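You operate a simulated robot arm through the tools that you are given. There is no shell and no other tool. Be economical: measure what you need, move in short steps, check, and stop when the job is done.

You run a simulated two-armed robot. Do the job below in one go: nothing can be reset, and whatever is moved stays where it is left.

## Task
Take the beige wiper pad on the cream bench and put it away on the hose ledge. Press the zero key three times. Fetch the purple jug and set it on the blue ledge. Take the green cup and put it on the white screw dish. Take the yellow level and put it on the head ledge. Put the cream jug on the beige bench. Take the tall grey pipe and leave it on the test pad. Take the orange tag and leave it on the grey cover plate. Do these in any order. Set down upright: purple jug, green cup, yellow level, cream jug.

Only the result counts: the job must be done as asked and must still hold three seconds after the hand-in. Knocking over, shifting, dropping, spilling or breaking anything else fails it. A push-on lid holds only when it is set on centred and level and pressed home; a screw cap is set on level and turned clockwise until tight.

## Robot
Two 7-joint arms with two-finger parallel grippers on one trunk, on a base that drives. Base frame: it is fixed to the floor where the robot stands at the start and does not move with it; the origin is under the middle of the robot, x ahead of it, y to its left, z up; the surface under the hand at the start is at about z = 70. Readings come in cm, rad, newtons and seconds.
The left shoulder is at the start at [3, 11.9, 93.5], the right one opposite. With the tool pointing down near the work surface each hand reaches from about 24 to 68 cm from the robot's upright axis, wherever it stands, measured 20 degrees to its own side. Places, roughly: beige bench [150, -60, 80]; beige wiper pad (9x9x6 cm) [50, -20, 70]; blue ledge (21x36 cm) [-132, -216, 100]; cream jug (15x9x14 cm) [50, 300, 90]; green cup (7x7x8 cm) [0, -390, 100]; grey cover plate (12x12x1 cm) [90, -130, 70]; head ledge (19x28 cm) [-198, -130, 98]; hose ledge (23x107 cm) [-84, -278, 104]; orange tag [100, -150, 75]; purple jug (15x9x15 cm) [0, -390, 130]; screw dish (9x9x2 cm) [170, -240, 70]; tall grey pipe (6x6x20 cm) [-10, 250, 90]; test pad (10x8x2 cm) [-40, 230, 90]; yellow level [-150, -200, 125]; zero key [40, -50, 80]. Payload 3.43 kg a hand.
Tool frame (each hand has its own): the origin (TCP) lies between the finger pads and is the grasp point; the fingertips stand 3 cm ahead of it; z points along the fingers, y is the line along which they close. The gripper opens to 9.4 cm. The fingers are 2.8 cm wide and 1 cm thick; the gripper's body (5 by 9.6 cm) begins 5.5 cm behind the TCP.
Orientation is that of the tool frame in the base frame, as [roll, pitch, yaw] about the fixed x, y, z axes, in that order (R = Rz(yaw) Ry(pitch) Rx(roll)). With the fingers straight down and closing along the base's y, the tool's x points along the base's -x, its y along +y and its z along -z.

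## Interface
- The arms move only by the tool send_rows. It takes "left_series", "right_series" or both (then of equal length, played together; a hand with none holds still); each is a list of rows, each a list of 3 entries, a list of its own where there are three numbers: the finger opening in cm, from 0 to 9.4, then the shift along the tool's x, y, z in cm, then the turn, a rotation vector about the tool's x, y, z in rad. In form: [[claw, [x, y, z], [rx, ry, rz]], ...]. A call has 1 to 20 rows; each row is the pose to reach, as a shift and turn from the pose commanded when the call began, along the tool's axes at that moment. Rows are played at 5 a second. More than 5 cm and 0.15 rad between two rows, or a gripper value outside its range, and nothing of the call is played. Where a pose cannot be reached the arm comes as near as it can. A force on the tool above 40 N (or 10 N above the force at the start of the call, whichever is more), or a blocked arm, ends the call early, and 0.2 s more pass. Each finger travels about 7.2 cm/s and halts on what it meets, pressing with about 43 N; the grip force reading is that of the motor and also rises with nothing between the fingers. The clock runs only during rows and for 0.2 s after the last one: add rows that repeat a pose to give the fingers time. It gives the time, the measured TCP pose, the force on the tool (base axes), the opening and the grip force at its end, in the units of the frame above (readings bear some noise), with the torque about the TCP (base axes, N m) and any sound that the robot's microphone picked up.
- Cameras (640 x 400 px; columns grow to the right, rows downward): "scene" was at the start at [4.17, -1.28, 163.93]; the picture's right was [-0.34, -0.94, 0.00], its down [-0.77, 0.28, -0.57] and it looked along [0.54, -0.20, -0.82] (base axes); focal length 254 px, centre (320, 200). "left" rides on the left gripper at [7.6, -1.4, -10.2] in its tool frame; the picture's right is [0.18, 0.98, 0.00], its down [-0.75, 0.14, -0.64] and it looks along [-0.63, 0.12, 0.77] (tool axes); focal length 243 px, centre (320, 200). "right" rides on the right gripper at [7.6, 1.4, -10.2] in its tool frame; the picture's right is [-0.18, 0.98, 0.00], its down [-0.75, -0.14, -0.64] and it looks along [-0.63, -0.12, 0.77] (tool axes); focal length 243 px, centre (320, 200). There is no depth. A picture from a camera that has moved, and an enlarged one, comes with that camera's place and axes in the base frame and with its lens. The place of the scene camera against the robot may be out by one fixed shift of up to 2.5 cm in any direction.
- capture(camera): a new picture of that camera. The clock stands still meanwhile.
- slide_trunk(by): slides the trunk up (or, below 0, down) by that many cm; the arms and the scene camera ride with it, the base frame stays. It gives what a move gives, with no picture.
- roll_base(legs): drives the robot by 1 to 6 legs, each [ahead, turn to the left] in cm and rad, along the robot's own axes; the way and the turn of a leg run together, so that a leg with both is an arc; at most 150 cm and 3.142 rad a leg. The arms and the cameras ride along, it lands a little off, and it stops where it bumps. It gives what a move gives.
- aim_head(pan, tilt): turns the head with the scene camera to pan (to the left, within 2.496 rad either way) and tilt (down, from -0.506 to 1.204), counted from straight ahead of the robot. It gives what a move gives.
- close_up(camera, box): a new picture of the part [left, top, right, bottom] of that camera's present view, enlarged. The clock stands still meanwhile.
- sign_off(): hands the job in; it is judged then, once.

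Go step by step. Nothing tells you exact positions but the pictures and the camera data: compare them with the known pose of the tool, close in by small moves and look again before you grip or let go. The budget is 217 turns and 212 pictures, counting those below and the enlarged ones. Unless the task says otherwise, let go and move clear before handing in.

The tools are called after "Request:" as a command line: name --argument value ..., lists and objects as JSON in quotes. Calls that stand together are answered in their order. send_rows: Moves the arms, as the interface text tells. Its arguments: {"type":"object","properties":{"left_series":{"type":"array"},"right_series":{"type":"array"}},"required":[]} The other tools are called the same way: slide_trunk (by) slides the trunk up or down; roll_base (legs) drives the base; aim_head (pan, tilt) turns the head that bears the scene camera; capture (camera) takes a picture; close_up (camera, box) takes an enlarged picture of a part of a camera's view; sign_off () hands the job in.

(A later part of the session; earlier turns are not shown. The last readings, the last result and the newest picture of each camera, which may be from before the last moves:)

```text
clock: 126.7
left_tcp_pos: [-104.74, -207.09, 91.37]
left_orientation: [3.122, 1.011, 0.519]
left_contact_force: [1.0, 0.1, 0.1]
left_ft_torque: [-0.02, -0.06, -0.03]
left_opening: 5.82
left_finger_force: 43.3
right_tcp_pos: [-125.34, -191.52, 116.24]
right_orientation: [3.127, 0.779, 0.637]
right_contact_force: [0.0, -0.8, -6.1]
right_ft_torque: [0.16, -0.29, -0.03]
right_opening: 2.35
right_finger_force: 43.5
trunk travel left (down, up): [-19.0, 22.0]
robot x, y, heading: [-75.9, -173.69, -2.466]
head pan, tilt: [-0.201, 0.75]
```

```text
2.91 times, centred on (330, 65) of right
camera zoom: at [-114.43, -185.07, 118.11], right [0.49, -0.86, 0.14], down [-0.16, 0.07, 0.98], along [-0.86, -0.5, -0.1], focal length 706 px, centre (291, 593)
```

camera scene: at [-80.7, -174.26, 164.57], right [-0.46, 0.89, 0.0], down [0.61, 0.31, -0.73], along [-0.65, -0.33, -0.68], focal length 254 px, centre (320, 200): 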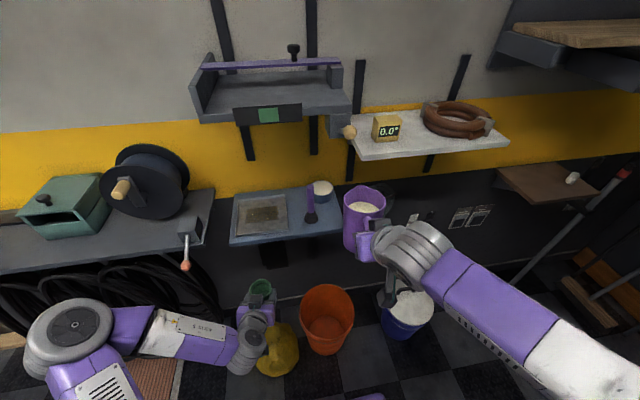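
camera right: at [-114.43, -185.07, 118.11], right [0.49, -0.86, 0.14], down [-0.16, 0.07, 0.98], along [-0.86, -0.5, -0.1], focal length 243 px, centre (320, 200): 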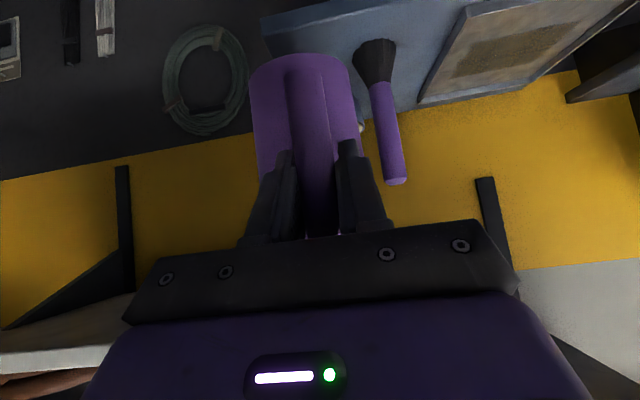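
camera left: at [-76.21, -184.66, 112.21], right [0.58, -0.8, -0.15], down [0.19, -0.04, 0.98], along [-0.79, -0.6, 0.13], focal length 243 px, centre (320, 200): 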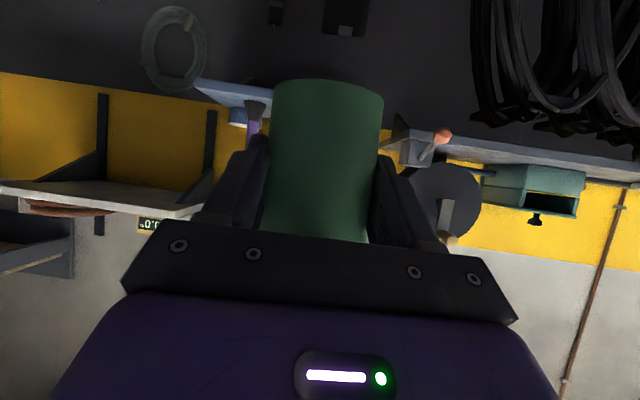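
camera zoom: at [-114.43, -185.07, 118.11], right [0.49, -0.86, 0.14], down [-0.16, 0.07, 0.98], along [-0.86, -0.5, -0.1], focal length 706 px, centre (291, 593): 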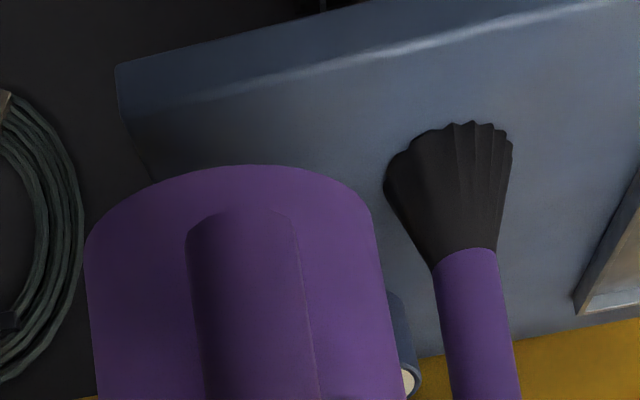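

Request:
send_rows --right_series '[[0, [-1.25, -0.9, 1.2], [0, 0, 0]], [0, [-2.5, -1.4, 2.5], [0, 0, 0]], [0, [-1.1, -1.4, 3.9], [0, 0, 0]], [0, [0, -1.4, 5], [0, 0, 0]]]'

Request:
close_up --camera "right" --box '[220, 0, 440, 130]'

Request:
close_up --camera "scene" --box '[270, 150, 400, 240]'

```text
clock: 127.7
left_tcp_pos: [-104.82, -207.3, 91.37]
left_orientation: [3.123, 1.012, 0.521]
left_contact_force: [0.0, 0.9, 0.2]
left_ft_torque: [-0.02, -0.02, -0.02]
left_opening: 5.82
left_finger_force: 42.8
right_tcp_pos: [-128.77, -192.9, 112.86]
right_orientation: [3.127, 0.78, 0.635]
right_contact_force: [-0.7, 0.8, -6.6]
right_ft_torque: [0.16, -0.3, -0.02]
right_opening: 2.35
right_finger_force: 42.8
trunk travel left (down, up): [-19.0, 22.0]
robot x, y, heading: [-76.22, -173.31, -2.465]
head pan, tilt: [-0.201, 0.75]
```

```text
2.91 times, centred on (330, 65) of right
camera zoom: at [-117.84, -186.21, 114.69], right [0.49, -0.86, 0.14], down [-0.16, 0.07, 0.98], along [-0.86, -0.5, -0.1], focal length 706 px, centre (291, 593)
```

zoom: 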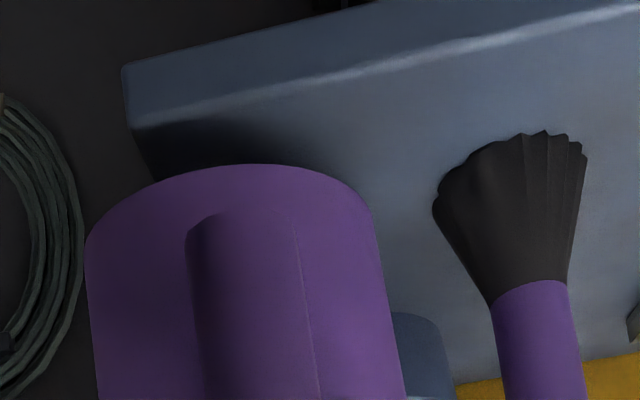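

```text
4.44 times, centred on (335, 195) of scene
camera zoom: at [-80.74, -174.28, 164.57], right [-0.46, 0.89, 0.0], down [0.61, 0.31, -0.73], along [-0.65, -0.33, -0.68], focal length 1127 px, centre (253, 222)
```

zoom: 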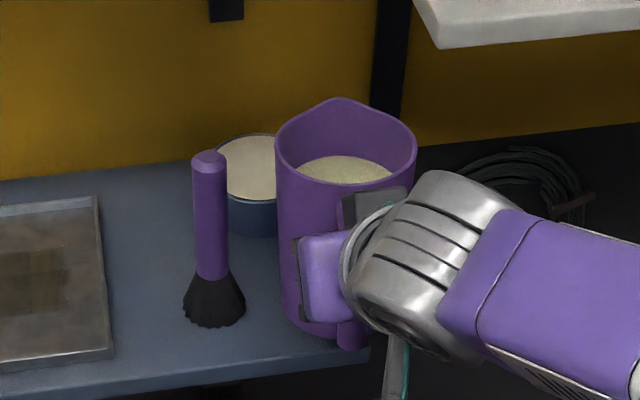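

Request:
send_rows --right_series '[[0, [-0.43, -0.2, 0.42], [0, 0, 0]], [0, [0.1, -0.2, 0.95], [0, 0, 0]], [0, [0.45, -0.2, 1.3], [0, 0, 0]], [0, [0.8, -0.2, 1.65], [0, 0, 0]], [0, [1.15, -0.2, 2.0], [0, 0, 0]], [0, [1.5, -0.2, 2.35], [0, 0, 0]], [0, [1.85, -0.2, 2.7], [0, 0, 0]]]'

Request:
close_up --camera "scene" --box '[270, 150, 400, 240]'

```text
clock: 129.3
left_tcp_pos: [-104.66, -207.11, 91.45]
left_orientation: [3.121, 1.011, 0.52]
left_contact_force: [0.3, 0.1, -0.8]
left_ft_torque: [0.0, 0.01, -0.02]
left_opening: 5.82
left_finger_force: 42.3
right_tcp_pos: [-129.42, -192.81, 109.69]
right_orientation: [3.126, 0.785, 0.639]
right_contact_force: [1.6, 2.2, 14.9]
right_ft_torque: [-0.47, 0.73, -0.07]
right_opening: 2.35
right_finger_force: 43.2
trunk travel left (down, up): [-19.0, 22.0]
robot x, y, heading: [-76.17, -173.66, -2.462]
head pan, tilt: [-0.201, 0.75]
```

```text
4.44 times, centred on (335, 195) of scene
camera zoom: at [-80.47, -174.13, 164.59], right [-0.46, 0.89, 0.0], down [0.61, 0.31, -0.73], along [-0.65, -0.33, -0.68], focal length 1127 px, centre (253, 222)
```

zoom: 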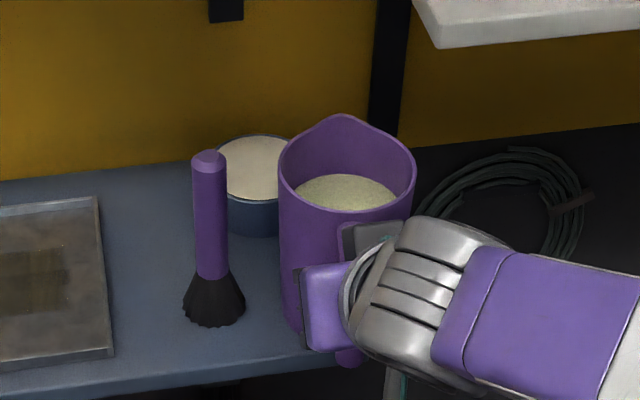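

Request:
send_rows --right_series '[[2.2, [-0.2, 0, -0.2], [0, 0, 0]], [2.8, [-0.2, 0, -0.2], [0, 0, 0]], [3.6, [-0.2, 0, -0.2], [0, 0, 0]], [4.4, [-0.2, 0, -0.2], [0, 0, 0]], [5, [-0.2, 0, -0.2], [0, 0, 0]], [5, [-0.2, 0, -0.2], [0, 0, 0]]]'

Request:
close_up --camera "scene" --box '[270, 150, 400, 240]'

Request:
capture --camera "right"

```text
clock: 130.7
left_tcp_pos: [-104.67, -207.03, 91.35]
left_orientation: [3.122, 1.01, 0.52]
left_contact_force: [0.1, 0.1, -1.2]
left_ft_torque: [0.01, -0.02, -0.01]
left_opening: 5.84
left_finger_force: 43.3
right_tcp_pos: [-129.47, -192.93, 109.69]
right_orientation: [3.128, 0.782, 0.637]
right_contact_force: [-1.0, -0.3, 0.3]
right_ft_torque: [0.03, -0.02, 0.01]
right_opening: 4.97
right_finger_force: 0.1
trunk travel left (down, up): [-19.0, 22.0]
robot x, y, heading: [-76.07, -173.54, -2.47]
head pan, tilt: [-0.201, 0.75]
```

```text
4.44 times, centred on (335, 195) of scene
camera zoom: at [-80.65, -174.24, 164.57], right [-0.46, 0.89, 0.0], down [0.61, 0.31, -0.73], along [-0.65, -0.33, -0.68], focal length 1127 px, centre (253, 222)
```

zoom: 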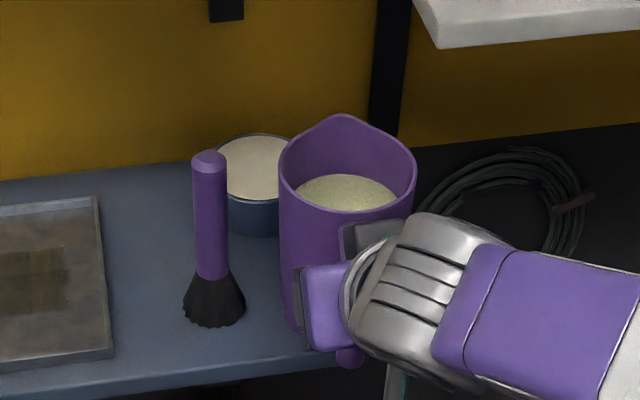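

```text
140 pictures are left
camera right: at [-118.56, -186.3, 111.6], right [0.49, -0.86, 0.14], down [-0.16, 0.07, 0.98], along [-0.86, -0.5, -0.1], focal length 243 px, centre (320, 200)
```

right: 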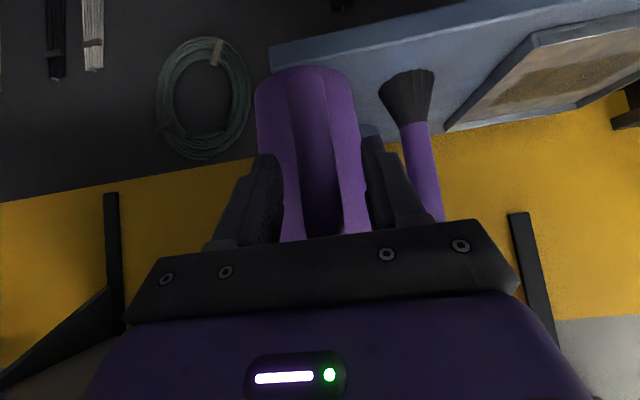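

Request:
send_rows --right_series '[[5, [0, 0, -2], [0, 0, 0]], [5, [0, 0, -5], [0, 0, 0]], [5, [0, 0, -9], [0, 0, 0]], [5, [0, 0, -13], [0, 0, 0]], [5, [3, 0, -16], [0, 0, 0]]]'

Request:
capture --camera "scene"

```text
clock: 131.9
left_tcp_pos: [-104.67, -207.04, 91.4]
left_orientation: [3.123, 1.012, 0.521]
left_contact_force: [-0.2, 0.6, -1.3]
left_ft_torque: [-0.03, -0.01, 0.0]
left_opening: 5.81
left_finger_force: 43.1
right_tcp_pos: [-118.68, -184.29, 119.11]
right_orientation: [3.127, 0.779, 0.637]
right_contact_force: [-0.1, 0.7, 0.3]
right_ft_torque: [0.0, 0.02, 0.0]
right_opening: 5.01
right_finger_force: 0.0
trunk travel left (down, up): [-19.0, 22.0]
robot x, y, heading: [-76.01, -173.45, -2.468]
head pan, tilt: [-0.201, 0.75]
```

```text
139 pictures are left
camera scene: at [-80.52, -174.1, 164.58], right [-0.46, 0.89, 0.0], down [0.61, 0.31, -0.73], along [-0.65, -0.33, -0.68], focal length 254 px, centre (320, 200)
```

scene: 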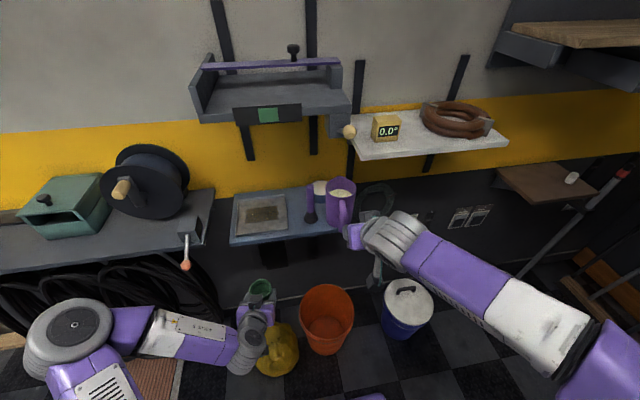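

Request:
send_rows --right_series '[[9, [-2.8, 0, -2.8], [0, 0, 0]], [9, [-5.6, -1, -5.6], [0, 0, 0]], [9, [-8.4, -3, -8.5], [0, 0, 0]], [9, [-11.2, -5, -11.4], [0, 0, 0]], [9, [-11.2, -9, -11.4], [0, 0, 0]], [9, [-11.2, -12, -11.4], [0, 0, 0]]]'

Request:
capture --camera "right"

Request:
close_up --camera "scene" --box '[330, 80, 530, 200]'

```text
clock: 133.3
left_tcp_pos: [-104.78, -207.1, 91.34]
left_orientation: [3.122, 1.009, 0.52]
left_contact_force: [-0.6, 0.1, 0.1]
left_ft_torque: [0.01, 0.02, 0.02]
left_opening: 5.81
left_finger_force: 42.8
right_tcp_pos: [-126.12, -174.75, 134.81]
right_orientation: [3.127, 0.779, 0.638]
right_contact_force: [-0.6, 0.3, -0.2]
right_ft_torque: [0.0, 0.01, 0.01]
right_opening: 8.99
right_finger_force: 0.0
trunk travel left (down, up): [-19.0, 22.0]
robot x, y, heading: [-75.78, -173.48, -2.463]
head pan, tilt: [-0.201, 0.75]
```

```text
138 pictures are left
camera right: at [-115.19, -168.26, 136.69], right [0.49, -0.86, 0.14], down [-0.16, 0.07, 0.98], along [-0.86, -0.5, -0.1], focal length 243 px, centre (320, 200)
```

right: 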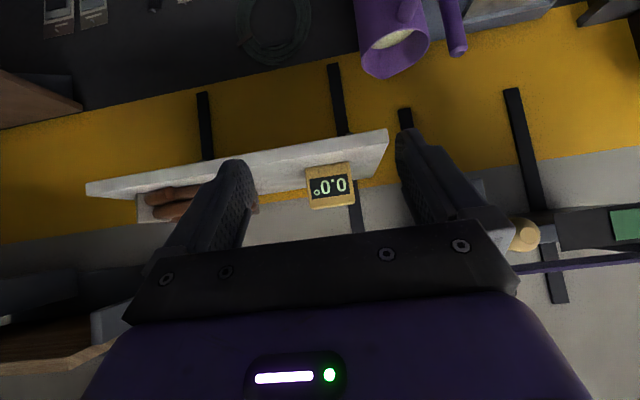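

```text
3.20 times, centred on (430, 140) of scene
camera zoom: at [-80.68, -174.23, 164.57], right [-0.46, 0.89, 0.0], down [0.61, 0.31, -0.73], along [-0.65, -0.33, -0.68], focal length 811 px, centre (-32, 392)
```

zoom: 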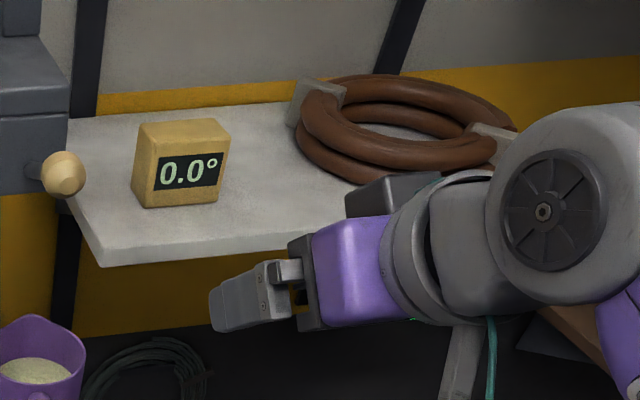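

Request:
send_rows --right_series '[[9.4, [-4.5, 0, 0.5], [0, 0, 0]], [9.4, [-9, -0.2, 1.5], [0, 0, 0]], [9.4, [-13.8, -0.35, 2.8], [0, 0, 0]], [9.4, [-13.8, -0.35, 6], [0, 0, 0]]]'

Request:
capture --camera "right"

Request:
close_up --camera "scene" --box '[330, 80, 530, 200]'

```text
clock: 134.3
left_tcp_pos: [-104.64, -206.93, 91.4]
left_orientation: [3.12, 1.013, 0.52]
left_contact_force: [0.8, 0.0, -0.2]
left_ft_torque: [-0.03, -0.02, 0.0]
left_opening: 5.83
left_finger_force: 43.2
right_tcp_pos: [-137.68, -182.81, 139.97]
right_orientation: [3.126, 0.78, 0.638]
right_contact_force: [0.1, -0.5, -0.2]
right_ft_torque: [-0.04, 0.01, -0.01]
right_opening: 9.38
right_finger_force: 0.1
trunk travel left (down, up): [-19.0, 22.0]
robot x, y, heading: [-76.1, -173.7, -2.468]
head pan, tilt: [-0.201, 0.75]
```

```text
136 pictures are left
camera right: at [-126.78, -176.4, 141.91], right [0.49, -0.86, 0.14], down [-0.16, 0.07, 0.98], along [-0.86, -0.5, -0.1], focal length 243 px, centre (320, 200)
```

right: 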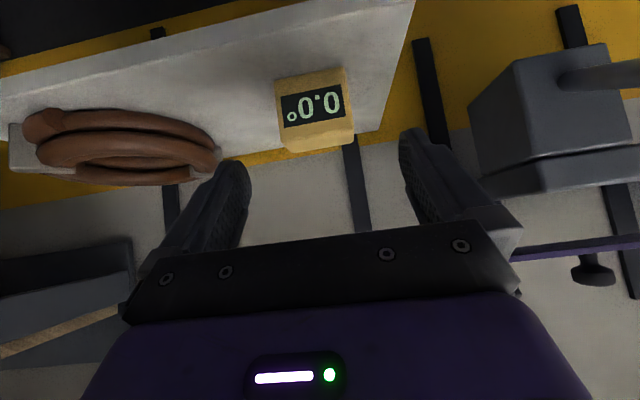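

```text
3.20 times, centred on (430, 140) of scene
camera zoom: at [-80.59, -174.08, 164.58], right [-0.46, 0.89, 0.0], down [0.61, 0.31, -0.73], along [-0.65, -0.33, -0.68], focal length 811 px, centre (-32, 392)
```

zoom: 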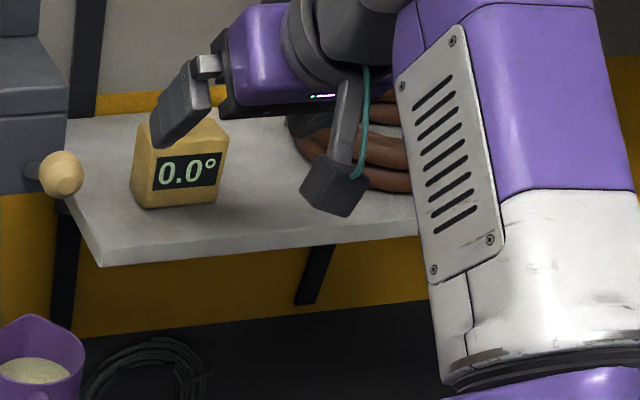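

Request:
send_rows --right_series '[[9.4, [-1.5, 0.2, 3], [0, 0, 0]], [9.4, [-1.5, 0.25, 6], [0, 0, 0]], [9.4, [-1.5, 0.25, 9], [0, 0, 0]]]'

Request:
capture --camera "right"

Request:
close_up --camera "scene" --box '[330, 80, 530, 200]'

```text
clock: 135.1
left_tcp_pos: [-104.76, -207.11, 91.26]
left_orientation: [3.123, 1.012, 0.52]
left_contact_force: [0.4, -0.8, -0.8]
left_ft_torque: [0.0, -0.01, 0.0]
left_opening: 5.82
left_finger_force: 43.1
right_tcp_pos: [-143.39, -187.71, 134.95]
right_orientation: [3.127, 0.781, 0.638]
right_contact_force: [-0.2, -0.3, 0.4]
right_ft_torque: [0.0, 0.0, 0.0]
right_opening: 9.42
right_finger_force: 0.1
trunk travel left (down, up): [-19.0, 22.0]
robot x, y, heading: [-76.13, -173.47, -2.463]
head pan, tilt: [-0.201, 0.75]
```

```text
134 pictures are left
camera right: at [-132.55, -181.17, 136.73], right [0.49, -0.86, 0.14], down [-0.16, 0.07, 0.98], along [-0.86, -0.5, -0.1], focal length 243 px, centre (320, 200)
```

right: 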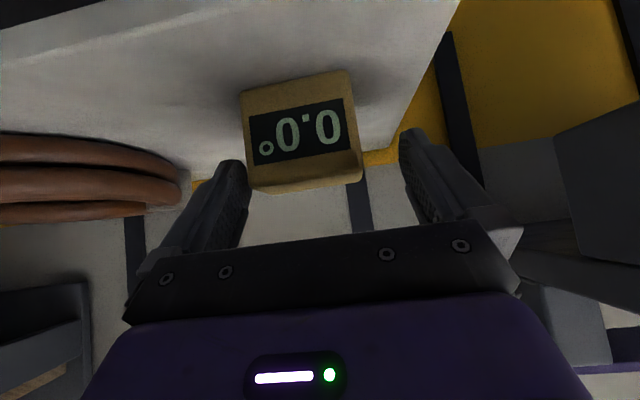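

```text
3.20 times, centred on (430, 140) of scene
camera zoom: at [-80.74, -174.27, 164.57], right [-0.46, 0.89, 0.0], down [0.61, 0.31, -0.73], along [-0.65, -0.33, -0.68], focal length 811 px, centre (-32, 392)
```

zoom: 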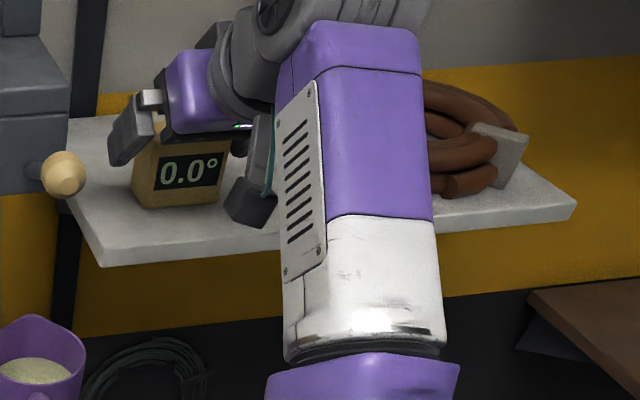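

Request:
send_rows --right_series '[[9.4, [0, -0.6, 0], [0, 0, 0]], [9.4, [0, -0.6, 1.3], [0, 0, 0]], [9.4, [0, -0.6, 2.4], [0, 0, 0]], [8, [0, -0.6, 2.4], [0, 0, 0]], [7, [0, -0.6, 2.4], [0, 0, 0]], [5.5, [0, -0.6, 2.4], [0, 0, 0]], [4.5, [0, -0.6, 2.4], [0, 0, 0]], [4.5, [0, -0.6, 2.4], [0, 0, 0]], [4.5, [0, -0.6, 2.4], [0, 0, 0]]]'

Request:
capture --camera "right"

```text
clock: 137.1
left_tcp_pos: [-104.79, -207.08, 91.32]
left_orientation: [3.122, 1.011, 0.519]
left_contact_force: [-0.1, -0.2, -1.1]
left_ft_torque: [0.0, -0.01, 0.0]
left_opening: 5.83
left_finger_force: 43.1
right_tcp_pos: [-144.91, -188.31, 132.92]
right_orientation: [3.128, 0.778, 0.637]
right_contact_force: [0.5, -0.5, 0.5]
right_ft_torque: [-0.01, 0.01, -0.05]
right_opening: 7.19
right_finger_force: 42.8
right hand out of reach, approached as far as the arm can: row 1
trunk travel left (down, up): [-19.0, 22.0]
robot x, y, heading: [-75.76, -173.56, -2.465]
head pan, tilt: [-0.201, 0.75]
```

```text
132 pictures are left
camera right: at [-134.0, -181.75, 134.89], right [0.49, -0.86, 0.14], down [-0.16, 0.07, 0.98], along [-0.86, -0.5, -0.1], focal length 243 px, centre (320, 200)
```

right: 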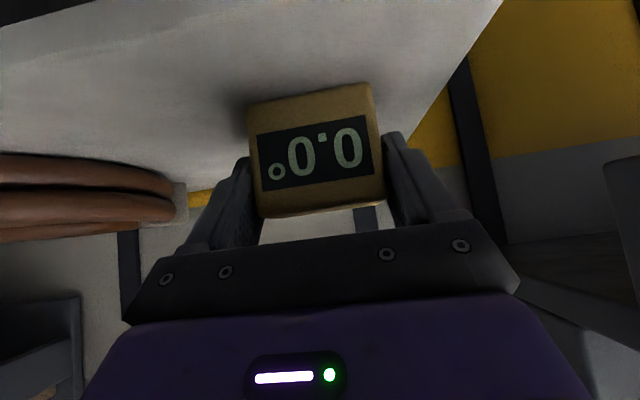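

Request:
send_rows --right_series '[[4, [-0.7, 0, -0.7], [0, 0, 0]], [4, [-2.1, 0, -2.1], [0, 0, 0]], [4, [0.7, 0, -4.9], [0, 0, 0]], [4, [3.5, 0, -7.7], [0, 0, 0]], [4, [6.4, 0, -10.5], [0, 0, 0]], [4, [9.3, 0, -13.4], [0, 0, 0]]]'

Request:
close_up --camera "scene" --box '[330, 80, 640, 280]'

```text
clock: 138.5
left_tcp_pos: [-104.65, -207.1, 91.35]
left_orientation: [3.122, 1.012, 0.521]
left_contact_force: [0.7, 0.2, -1.0]
left_ft_torque: [0.0, -0.01, 0.01]
left_opening: 5.82
left_finger_force: 43.5
right_tcp_pos: [-132.05, -178.64, 136.12]
right_orientation: [3.128, 0.783, 0.637]
right_contact_force: [-0.1, 0.0, -1.9]
right_ft_torque: [0.01, -0.01, 0.05]
right_opening: 7.21
right_finger_force: 42.8
right hand out of reach, approached as far as the arm can: row 1, 2
trunk travel left (down, up): [-19.0, 22.0]
robot x, y, heading: [-76.36, -173.3, -2.467]
head pan, tilt: [-0.201, 0.75]
```

```text
2.00 times, centred on (485, 180) of scene
camera zoom: at [-80.54, -174.13, 164.58], right [-0.46, 0.89, 0.0], down [0.61, 0.31, -0.73], along [-0.65, -0.33, -0.68], focal length 507 px, centre (-10, 240)
```

zoom: 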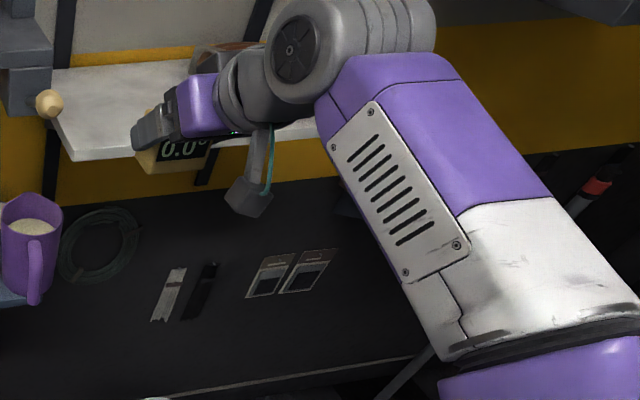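

Request:
roll_base --legs '[[-20, 0], [0, -1.537], [93, 0], [0, 1.52]]'

Request:
aim_head --pan -0.1 --tilt 0.7

Request:
capture --camera "scene"

```text
clock: 152.2
left_tcp_pos: [-145.27, -121.71, 91.44]
left_orientation: [3.124, 1.01, 0.5]
left_contact_force: [0.2, 0.4, 0.1]
left_ft_torque: [-0.01, 0.01, -0.03]
left_opening: 5.82
left_finger_force: 43.5
right_tcp_pos: [-172.1, -92.79, 135.94]
right_orientation: [3.127, 0.778, 0.619]
right_contact_force: [0.2, 0.8, -1.9]
right_ft_torque: [0.02, -0.03, -0.01]
right_opening: 7.2
right_finger_force: 43.2
trunk travel left (down, up): [-19.0, 22.0]
robot x, y, heading: [-116.01, -88.4, -2.486]
head pan, tilt: [-0.201, 0.75]
```

```text
clock: 152.8
left_tcp_pos: [-145.19, -121.56, 91.42]
left_orientation: [3.124, 1.01, 0.501]
left_contact_force: [0.1, -0.1, 0.5]
left_ft_torque: [0.01, 0.0, -0.02]
left_opening: 5.78
left_finger_force: 43.4
right_tcp_pos: [-172.17, -92.78, 136.04]
right_orientation: [3.127, 0.776, 0.618]
right_contact_force: [0.1, 0.8, -1.7]
right_ft_torque: [-0.01, -0.02, -0.01]
right_opening: 7.19
right_finger_force: 43.1
trunk travel left (down, up): [-19.0, 22.0]
robot x, y, heading: [-115.82, -88.57, -2.482]
head pan, tilt: [-0.099, 0.7]
```

```text
130 pictures are left
camera scene: at [-120.32, -90.03, 164.99], right [-0.53, 0.85, 0.0], down [0.55, 0.34, -0.76], along [-0.65, -0.4, -0.64], focal length 254 px, centre (320, 200)
```

scene: 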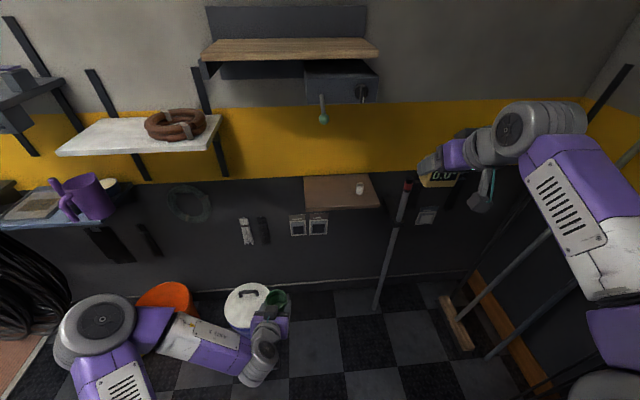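

Request:
send_rows --right_series '[[4, [0, 4.8, 0], [0, 0, 0]], [4, [0, 9.6, 0], [0, 0, 0]], [4, [0, 14.4, 0], [0, 0, 0]], [4, [0, 19, 0], [0, 0, 0]]]'

Request:
roll_base --legs '[[30, 0]]'

Request:
capture --camera "scene"

Request:
capture --camera "right"

```text
clock: 153.8
left_tcp_pos: [-145.19, -121.72, 91.37]
left_orientation: [3.125, 1.01, 0.502]
left_contact_force: [0.0, -0.1, -0.4]
left_ft_torque: [-0.02, 0.01, -0.01]
left_opening: 5.82
left_finger_force: 42.5
right_tcp_pos: [-160.88, -108.33, 136.46]
right_orientation: [3.128, 0.779, 0.62]
right_contact_force: [-0.3, -0.1, -2.0]
right_ft_torque: [0.02, -0.02, -0.03]
right_opening: 7.21
right_finger_force: 43.4
trunk travel left (down, up): [-19.0, 22.0]
robot x, y, heading: [-115.63, -88.62, -2.484]
head pan, tilt: [-0.099, 0.7]
```

```text
clock: 155.5
left_tcp_pos: [-161.51, -134.2, 91.41]
left_orientation: [3.124, 1.009, 0.499]
left_contact_force: [-0.5, 0.1, -0.1]
left_ft_torque: [0.01, 0.01, -0.01]
left_opening: 5.82
left_finger_force: 43.0
right_tcp_pos: [-176.84, -120.45, 136.24]
right_orientation: [3.137, 0.758, 0.629]
right_contact_force: [0.6, 2.1, -1.7]
right_ft_torque: [-0.02, 0.01, 0.05]
right_opening: 7.86
right_finger_force: 43.4
trunk travel left (down, up): [-19.0, 22.0]
robot x, y, heading: [-132.31, -101.32, -2.49]
head pan, tilt: [-0.099, 0.7]
stopped in leg 1: the force on the tool passed its limit at 87 N (the readings are from after the stop); the commanded pose is now the measured one
```

```text
129 pictures are left
camera scene: at [-136.63, -102.53, 165.0], right [-0.53, 0.85, 0.0], down [0.55, 0.34, -0.76], along [-0.65, -0.4, -0.64], focal length 254 px, centre (320, 200)
```

scene: 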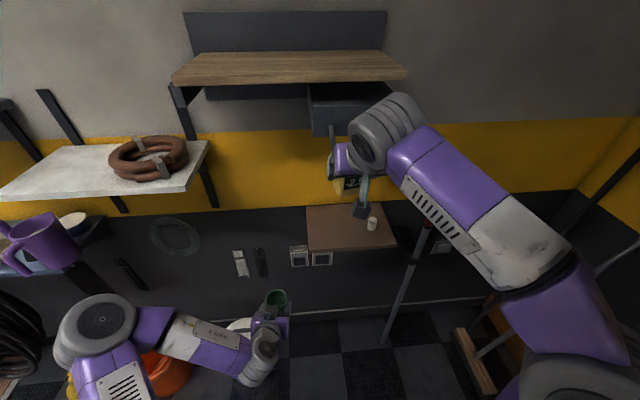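

```text
128 pictures are left
camera right: at [-165.77, -114.07, 138.35], right [0.47, -0.87, 0.13], down [-0.17, 0.05, 0.98], along [-0.86, -0.49, -0.12], focal length 243 px, centre (320, 200)
```

right: 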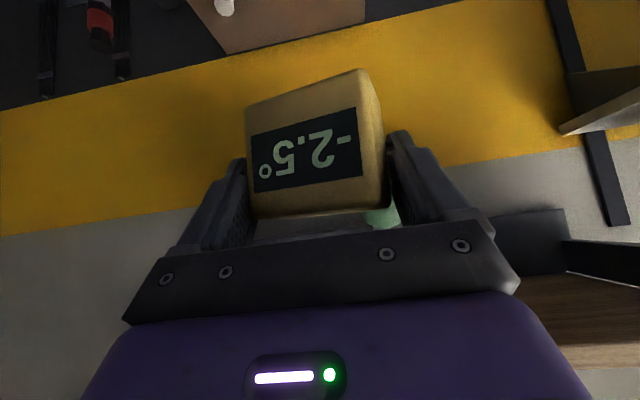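

The held level bumped the hanging lever under the wooden shelf; back off and inspect.

Request:
roll_base --legs '[[-8, 0]]'

Request:
capture --camera "right"

Request:
close_up --camera "scene" --box '[250, 50, 450, 250]'

```text
clock: 156.5
left_tcp_pos: [-155.09, -129.37, 91.44]
left_orientation: [3.124, 1.012, 0.502]
left_contact_force: [0.5, -0.2, -1.0]
left_ft_torque: [-0.01, -0.01, 0.0]
left_opening: 5.83
left_finger_force: 42.5
right_tcp_pos: [-170.26, -115.58, 136.23]
right_orientation: [3.135, 0.759, 0.632]
right_contact_force: [0.2, -0.3, -1.7]
right_ft_torque: [-0.03, -0.02, -0.01]
right_opening: 7.88
right_finger_force: 43.6
trunk travel left (down, up): [-19.0, 22.0]
robot x, y, heading: [-125.82, -96.17, -2.485]
head pan, tilt: [-0.099, 0.7]
```

```text
127 pictures are left
camera right: at [-159.31, -109.26, 138.38], right [0.48, -0.87, 0.13], down [-0.17, 0.05, 0.98], along [-0.86, -0.49, -0.12], focal length 243 px, centre (320, 200)
```

right: 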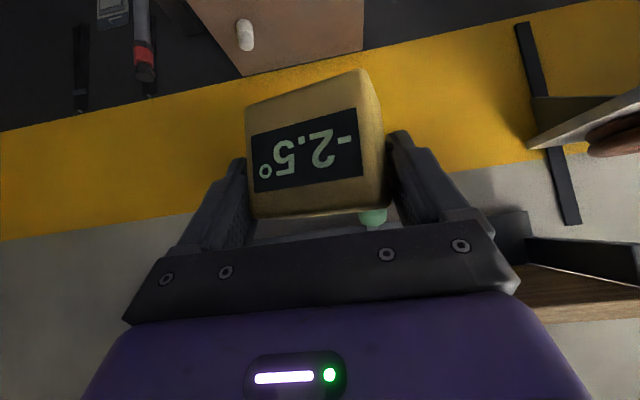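

```text
2.00 times, centred on (350, 150) of scene
camera zoom: at [-130.16, -97.65, 165.0], right [-0.53, 0.85, 0.0], down [0.55, 0.34, -0.77], along [-0.65, -0.41, -0.64], focal length 507 px, centre (260, 300)
```

zoom: 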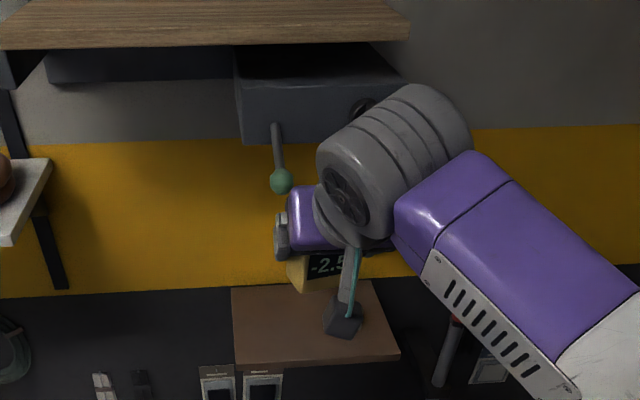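

Request:
send_rows --right_series '[[4, [3.3, 0, 3.5], [0, 0, 0]], [4, [6.6, 0, 7], [0, 0, 0]], [4, [9.9, 0, 10.4], [0, 0, 0]], [4, [13.2, 0, 13.9], [0, 0, 0]], [4, [16.5, 0, 17.4], [0, 0, 0]]]'

Request:
roll_base --legs '[[19, 0]]'

Request:
capture --camera "right"

Request:
capture --camera "scene"

```text
clock: 157.7
left_tcp_pos: [-155.17, -129.34, 91.31]
left_orientation: [3.125, 1.013, 0.502]
left_contact_force: [0.4, -1.3, -1.3]
left_ft_torque: [-0.02, -0.04, 0.02]
left_opening: 5.81
left_finger_force: 42.9
right_tcp_pos: [-169.97, -115.75, 112.11]
right_orientation: [3.136, 0.759, 0.635]
right_contact_force: [0.1, -0.1, -1.6]
right_ft_torque: [-0.02, -0.03, -0.01]
right_opening: 7.84
right_finger_force: 43.0
trunk travel left (down, up): [-19.0, 22.0]
robot x, y, heading: [-125.64, -96.08, -2.485]
head pan, tilt: [-0.099, 0.7]
```

```text
clock: 159.3
left_tcp_pos: [-170.04, -140.6, 91.36]
left_orientation: [3.124, 1.009, 0.499]
left_contact_force: [-1.3, -1.2, -0.6]
left_ft_torque: [0.0, 0.02, 0.0]
left_opening: 5.82
left_finger_force: 43.2
right_tcp_pos: [-184.82, -127.13, 112.04]
right_orientation: [3.136, 0.758, 0.628]
right_contact_force: [0.2, 0.2, -1.0]
right_ft_torque: [0.05, -0.04, -0.03]
right_opening: 7.82
right_finger_force: 43.6
trunk travel left (down, up): [-19.0, 22.0]
robot x, y, heading: [-140.16, -107.36, -2.492]
head pan, tilt: [-0.099, 0.7]
```

```text
125 pictures are left
camera right: at [-173.89, -120.63, 114.23], right [0.47, -0.87, 0.13], down [-0.17, 0.05, 0.98], along [-0.86, -0.49, -0.12], focal length 243 px, centre (320, 200)
```

right: 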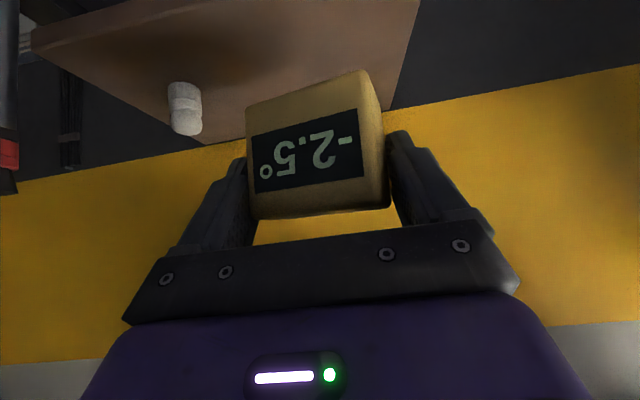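

```text
124 pictures are left
camera scene: at [-145.13, -109.12, 164.99], right [-0.53, 0.85, 0.0], down [0.55, 0.34, -0.76], along [-0.65, -0.4, -0.64], focal length 254 px, centre (320, 200)
```

scene: 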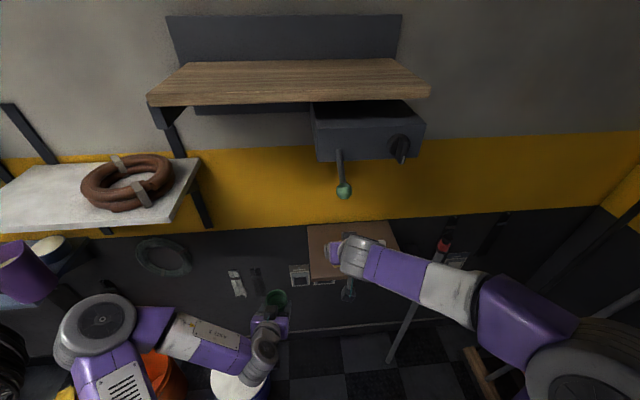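

Request:
send_rows --right_series '[[4, [2.75, 0, 2.9], [0, 0, 0]], [4, [0, -0.2, 5.6], [0, 0, 0]], [4, [-2.8, -0.4, 8.2], [0, 0, 0]], [4, [-5.6, -0.7, 10.8], [0, 0, 0]]]'

Request:
capture --camera "right"

Request:
close_up --camera "scene" --box '[280, 160, 440, 290]'

```text
clock: 160.3
left_tcp_pos: [-170.08, -140.68, 91.43]
left_orientation: [3.124, 1.011, 0.499]
left_contact_force: [-0.8, 0.1, -0.8]
left_ft_torque: [0.0, -0.02, 0.01]
left_opening: 5.8
left_finger_force: 43.0
right_tcp_pos: [-194.77, -133.14, 108.01]
right_orientation: [3.137, 0.758, 0.627]
right_contact_force: [-0.1, -1.3, -2.9]
right_ft_torque: [0.0, -0.04, -0.02]
right_opening: 7.8
right_finger_force: 43.0
trunk travel left (down, up): [-19.0, 22.0]
robot x, y, heading: [-140.22, -107.5, -2.489]
head pan, tilt: [-0.099, 0.7]
```

```text
123 pictures are left
camera right: at [-183.75, -126.81, 110.09], right [0.47, -0.87, 0.13], down [-0.17, 0.05, 0.98], along [-0.86, -0.49, -0.12], focal length 243 px, centre (320, 200)
```

right: 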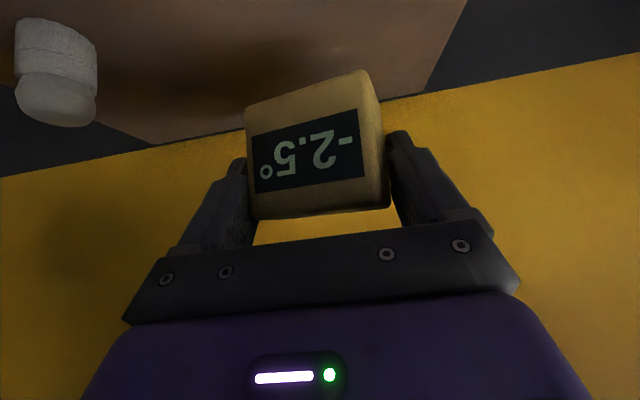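

```text
3.08 times, centred on (360, 225) of scene
camera zoom: at [-145.14, -109.13, 164.99], right [-0.53, 0.85, 0.0], down [0.55, 0.34, -0.76], along [-0.65, -0.4, -0.65], focal length 780 px, centre (197, 123)
```

zoom: 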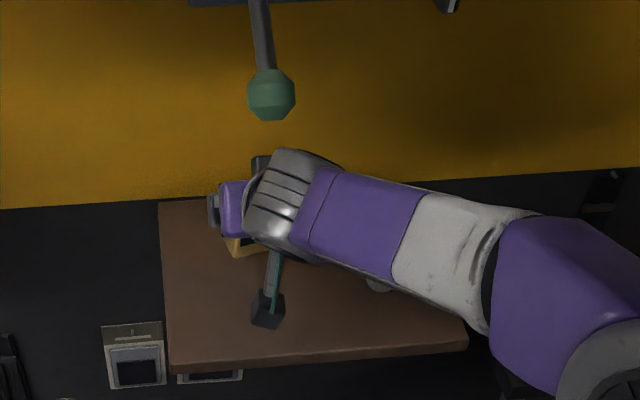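

Request:
send_rows --right_series '[[4, [1.7, 0, 1.8], [0, 0, 0]], [4, [3, 0, 3.2], [0, 0, 0]], [4, [3.5, 0, 3.7], [0, 0, 0]], [4, [3.9, 0, 4.1], [0, 0, 0]], [4, [4.3, 0, 4.5], [0, 0, 0]], [4, [4.65, 0, 4.9], [0, 0, 0]], [4, [5, 0, 5.3], [0, 0, 0]]]'

Request:
capture --camera "right"

```text
clock: 161.9
left_tcp_pos: [-169.81, -140.49, 91.47]
left_orientation: [3.122, 1.014, 0.499]
left_contact_force: [0.2, 0.5, 0.0]
left_ft_torque: [-0.01, -0.02, -0.01]
left_opening: 5.81
left_finger_force: 42.9
right_tcp_pos: [-194.7, -133.31, 101.58]
right_orientation: [3.132, 0.775, 0.625]
right_contact_force: [-1.3, 0.1, 39.2]
right_ft_torque: [0.21, 0.02, 0.5]
right_opening: 7.26
right_finger_force: 42.7
trunk travel left (down, up): [-19.0, 22.0]
robot x, y, heading: [-140.37, -107.35, -2.491]
head pan, tilt: [-0.099, 0.7]
```

```text
121 pictures are left
camera right: at [-183.56, -126.94, 103.56], right [0.47, -0.87, 0.14], down [-0.16, 0.07, 0.98], along [-0.87, -0.49, -0.11], focal length 243 px, centre (320, 200)
```

right: 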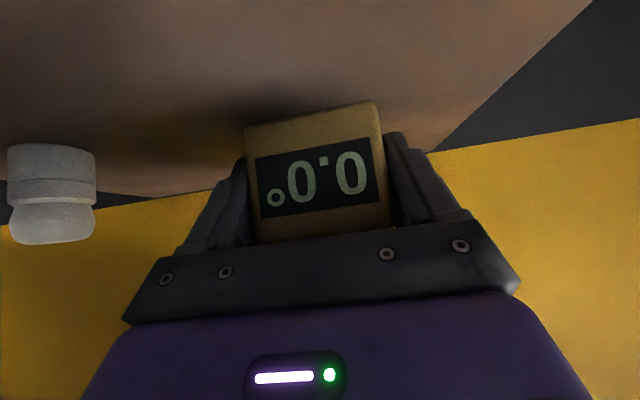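

Request:
send_rows --right_series '[[7, [-0.35, 0, -0.35], [0, 0, 0]], [7.8, [-0.35, 0, -0.35], [0, 0, 0]], [8.6, [-0.35, 0, -0.35], [0, 0, 0]], [9.4, [-0.35, 0, -0.35], [0, 0, 0]], [9.4, [-0.35, 0, -0.35], [0, 0, 0]], [9.4, [-0.35, 0, -2.5], [0, 0, 0]], [9.4, [-0.35, 0, -6], [0, 0, 0]], [9.4, [-0.35, 0, -10], [0, 0, 0]]]'

Request:
capture --camera "right"

Request:
close_up --camera "scene" --box '[280, 160, 440, 290]'

```text
clock: 163.7
left_tcp_pos: [-169.95, -140.54, 91.43]
left_orientation: [3.12, 1.012, 0.498]
left_contact_force: [-0.6, 0.0, -1.0]
left_ft_torque: [-0.02, -0.01, 0.03]
left_opening: 5.83
left_finger_force: 43.0
right_tcp_pos: [-189.13, -128.92, 108.36]
right_orientation: [3.135, 0.76, 0.628]
right_contact_force: [0.2, -0.3, -0.3]
right_ft_torque: [-0.03, 0.04, 0.0]
right_opening: 9.41
right_finger_force: 0.0
trunk travel left (down, up): [-19.0, 22.0]
robot x, y, heading: [-140.57, -107.63, -2.488]
head pan, tilt: [-0.099, 0.7]
```

```text
120 pictures are left
camera right: at [-178.16, -122.53, 110.33], right [0.47, -0.87, 0.13], down [-0.17, 0.06, 0.98], along [-0.86, -0.49, -0.12], focal length 243 px, centre (320, 200)
```

right: 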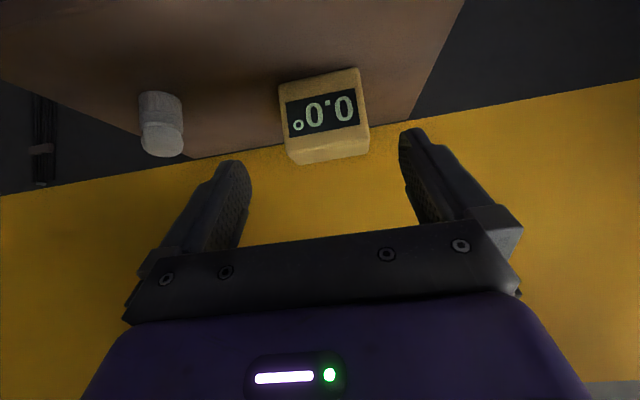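

```text
3.08 times, centred on (360, 225) of scene
camera zoom: at [-144.93, -108.93, 165.0], right [-0.53, 0.85, 0.0], down [0.55, 0.34, -0.77], along [-0.65, -0.4, -0.64], focal length 780 px, centre (197, 123)
```

zoom: 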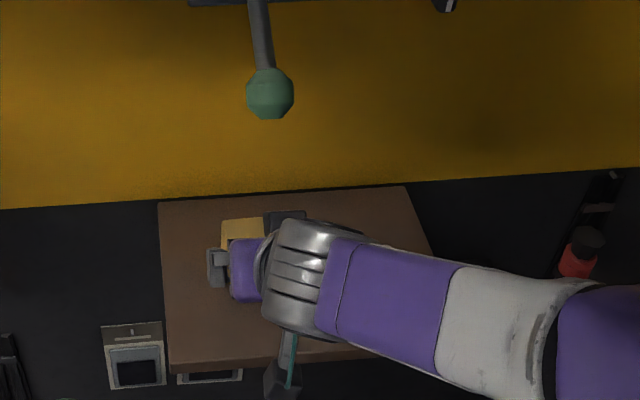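

Request:
send_rows --right_series '[[9.4, [2.9, 0, -2.7], [0, 0, 0]], [9.4, [5.8, 0, -5.5], [0, 0, 0]], [9.4, [8.7, 0, -8.2], [0, 0, 0]]]'

Request:
roll_base --legs '[[-60, 0], [0, 1.57], [50, 0], [0, 1.57]]'

Request:
slide_trunk --by 22

Request:
aim_head --pan -0.1 --tilt 0.75

Request:
capture --camera "scene"

```text
clock: 164.5
left_tcp_pos: [-170.04, -140.41, 91.34]
left_orientation: [3.121, 1.011, 0.5]
left_contact_force: [-0.7, 0.1, -1.3]
left_ft_torque: [0.01, -0.01, 0.0]
left_opening: 5.8
left_finger_force: 42.9
right_tcp_pos: [-179.45, -122.04, 108.29]
right_orientation: [3.133, 0.76, 0.628]
right_contact_force: [0.2, 0.4, -0.3]
right_ft_torque: [-0.01, 0.0, -0.02]
right_opening: 9.41
right_finger_force: 0.0
trunk travel left (down, up): [-19.0, 22.0]
robot x, y, heading: [-140.79, -107.59, -2.486]
head pan, tilt: [-0.099, 0.7]
```

```text
clock: 178.0
left_tcp_pos: [-34.99, -74.82, 91.34]
left_orientation: [3.125, 1.013, -2.608]
left_contact_force: [-0.4, 0.3, -0.4]
left_ft_torque: [-0.01, 0.02, 0.02]
left_opening: 5.82
left_finger_force: 42.6
right_tcp_pos: [-24.86, -93.01, 108.32]
right_orientation: [3.137, 0.759, -2.479]
right_contact_force: [-0.1, -0.5, 0.1]
right_ft_torque: [-0.03, 0.04, 0.0]
right_opening: 9.38
right_finger_force: 0.0
trunk travel left (down, up): [-19.0, 22.0]
robot x, y, heading: [-63.11, -109.23, 0.685]
head pan, tilt: [-0.099, 0.7]
```

```text
clock: 180.3
left_tcp_pos: [-35.02, -74.89, 113.22]
left_orientation: [3.124, 1.012, -2.609]
left_contact_force: [0.2, 0.0, -1.0]
left_ft_torque: [-0.03, 0.02, 0.03]
left_opening: 5.84
left_finger_force: 42.5
right_tcp_pos: [-24.81, -93.05, 130.19]
right_orientation: [3.137, 0.759, -2.48]
right_contact_force: [-0.2, 0.4, 0.4]
right_ft_torque: [0.05, 0.01, -0.01]
right_opening: 9.43
right_finger_force: 0.0
trunk travel left (down, up): [-41.0, 0.0]
robot x, y, heading: [-63.46, -108.9, 0.687]
head pan, tilt: [-0.099, 0.7]
```

```text
clock: 181.0
left_tcp_pos: [-35.16, -74.9, 113.41]
left_orientation: [3.125, 1.01, -2.611]
left_contact_force: [0.5, -0.2, -0.5]
left_ft_torque: [-0.01, 0.0, 0.01]
left_opening: 5.82
left_finger_force: 43.1
right_tcp_pos: [-24.81, -92.93, 130.25]
right_orientation: [3.136, 0.761, -2.48]
right_contact_force: [-0.4, -0.7, -0.3]
right_ft_torque: [0.01, 0.0, 0.0]
right_opening: 9.39
right_finger_force: 0.1
trunk travel left (down, up): [-41.0, 0.0]
robot x, y, heading: [-63.41, -108.58, 0.686]
head pan, tilt: [-0.099, 0.75]
```

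```text
118 pictures are left
camera scene: at [-58.44, -104.96, 186.57], right [0.55, -0.83, 0.0], down [-0.57, -0.38, -0.73], along [0.61, 0.4, -0.68], focal length 254 px, centre (320, 200)
```

scene: 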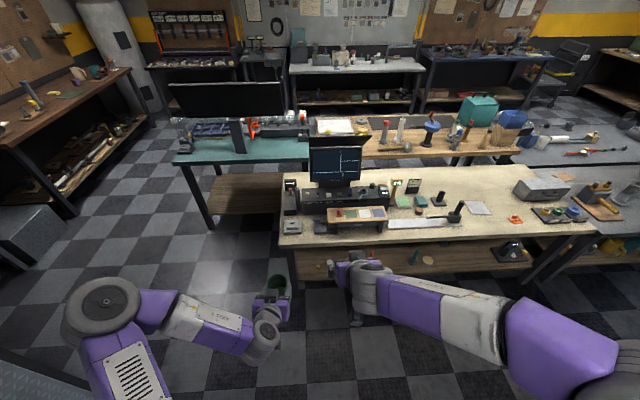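

Request:
close_up --camera "scene" --box '[270, 130, 400, 240]'

Request:
close_up --camera "scene" --box '[380, 160, 640, 260]'

```text
3.64 times, centred on (335, 185) of scene
camera zoom: at [-58.44, -104.96, 186.57], right [0.55, -0.83, 0.0], down [-0.57, -0.38, -0.73], along [0.61, 0.4, -0.68], focal length 922 px, centre (266, 254)
```

zoom: 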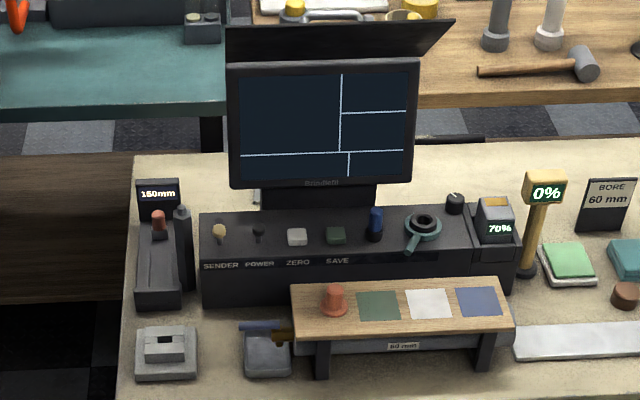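

```text
2.46 times, centred on (510, 210) of scene
camera zoom: at [-58.44, -104.96, 186.57], right [0.55, -0.83, 0.0], down [-0.57, -0.38, -0.73], along [0.61, 0.4, -0.68], focal length 624 px, centre (-148, 175)
```

zoom: 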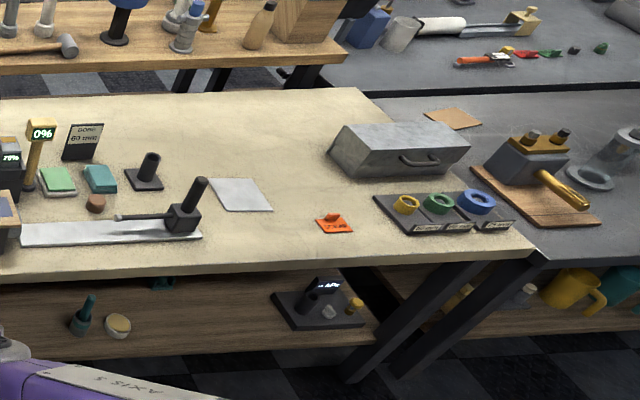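

ZERO is the white key (labels now readable). Drive up to the bench in front of the console.

Request:
roll_base --legs '[[58, 0]]'

Request:
send_rows --right_series '[[2, [0, 0, 0], [0, 0.11, 0]], [0, [0, 0, 0], [0, 0.22, 0]], [0, [0, 0, 0], [0, 0.33, 0]]]'

Request:
capture --camera "right"

Request:
capture --camera "scene"

```text
clock: 184.3
left_tcp_pos: [9.71, -36.11, 113.34]
left_orientation: [3.125, 1.01, -2.587]
left_contact_force: [-0.3, -1.0, -1.6]
left_ft_torque: [0.02, 0.01, 0.02]
left_opening: 5.81
left_finger_force: 42.9
right_tcp_pos: [20.28, -53.99, 130.29]
right_orientation: [3.136, 0.76, -2.459]
right_contact_force: [0.8, 0.2, 0.9]
right_ft_torque: [-0.04, 0.0, 0.02]
right_opening: 9.42
right_finger_force: 0.0
trunk travel left (down, up): [-41.0, 0.0]
robot x, y, heading: [-17.89, -70.84, 0.709]
head pan, tilt: [-0.099, 0.75]
```

```text
clock: 185.2
left_tcp_pos: [9.76, -36.04, 113.38]
left_orientation: [3.125, 1.009, -2.589]
left_contact_force: [0.5, -0.7, -0.9]
left_ft_torque: [0.03, 0.01, 0.04]
left_opening: 5.82
left_finger_force: 42.5
right_tcp_pos: [20.3, -53.96, 130.22]
right_orientation: [3.135, 0.428, -2.454]
right_contact_force: [0.6, 0.2, -0.2]
right_ft_torque: [0.03, 0.01, -0.02]
right_opening: 0.02
right_finger_force: 14.9
trunk travel left (down, up): [-41.0, 0.0]
robot x, y, heading: [-17.74, -70.76, 0.703]
head pan, tilt: [-0.099, 0.75]
```

```text
115 pictures are left
camera right: at [10.82, -59.91, 136.38], right [-0.49, 0.87, 0.08], down [0.42, 0.15, 0.9], along [0.76, 0.48, -0.44], focal length 243 px, centre (320, 200)
```

right: 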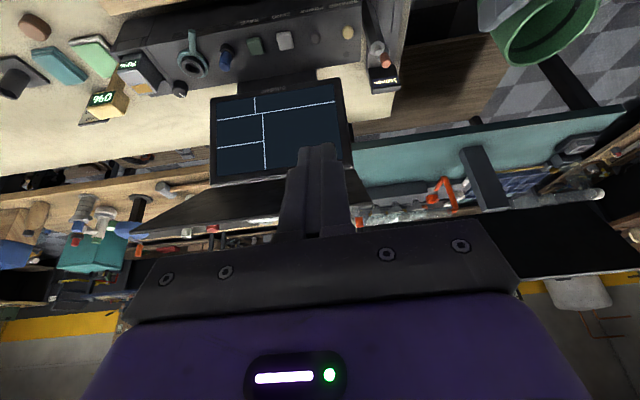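

```text
114 pictures are left
camera scene: at [-12.87, -66.67, 186.57], right [0.57, -0.82, 0.0], down [-0.56, -0.39, -0.73], along [0.6, 0.42, -0.68], focal length 254 px, centre (320, 200)
```

scene: 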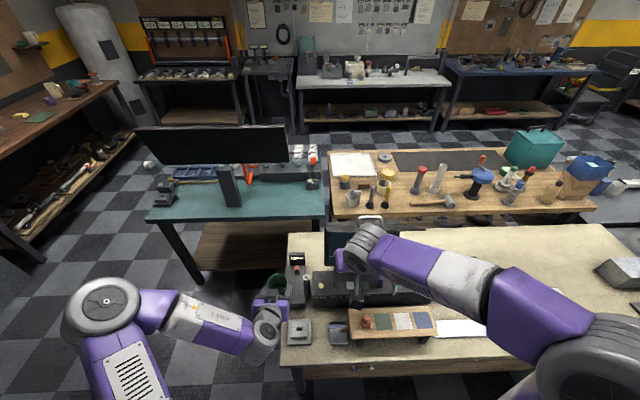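

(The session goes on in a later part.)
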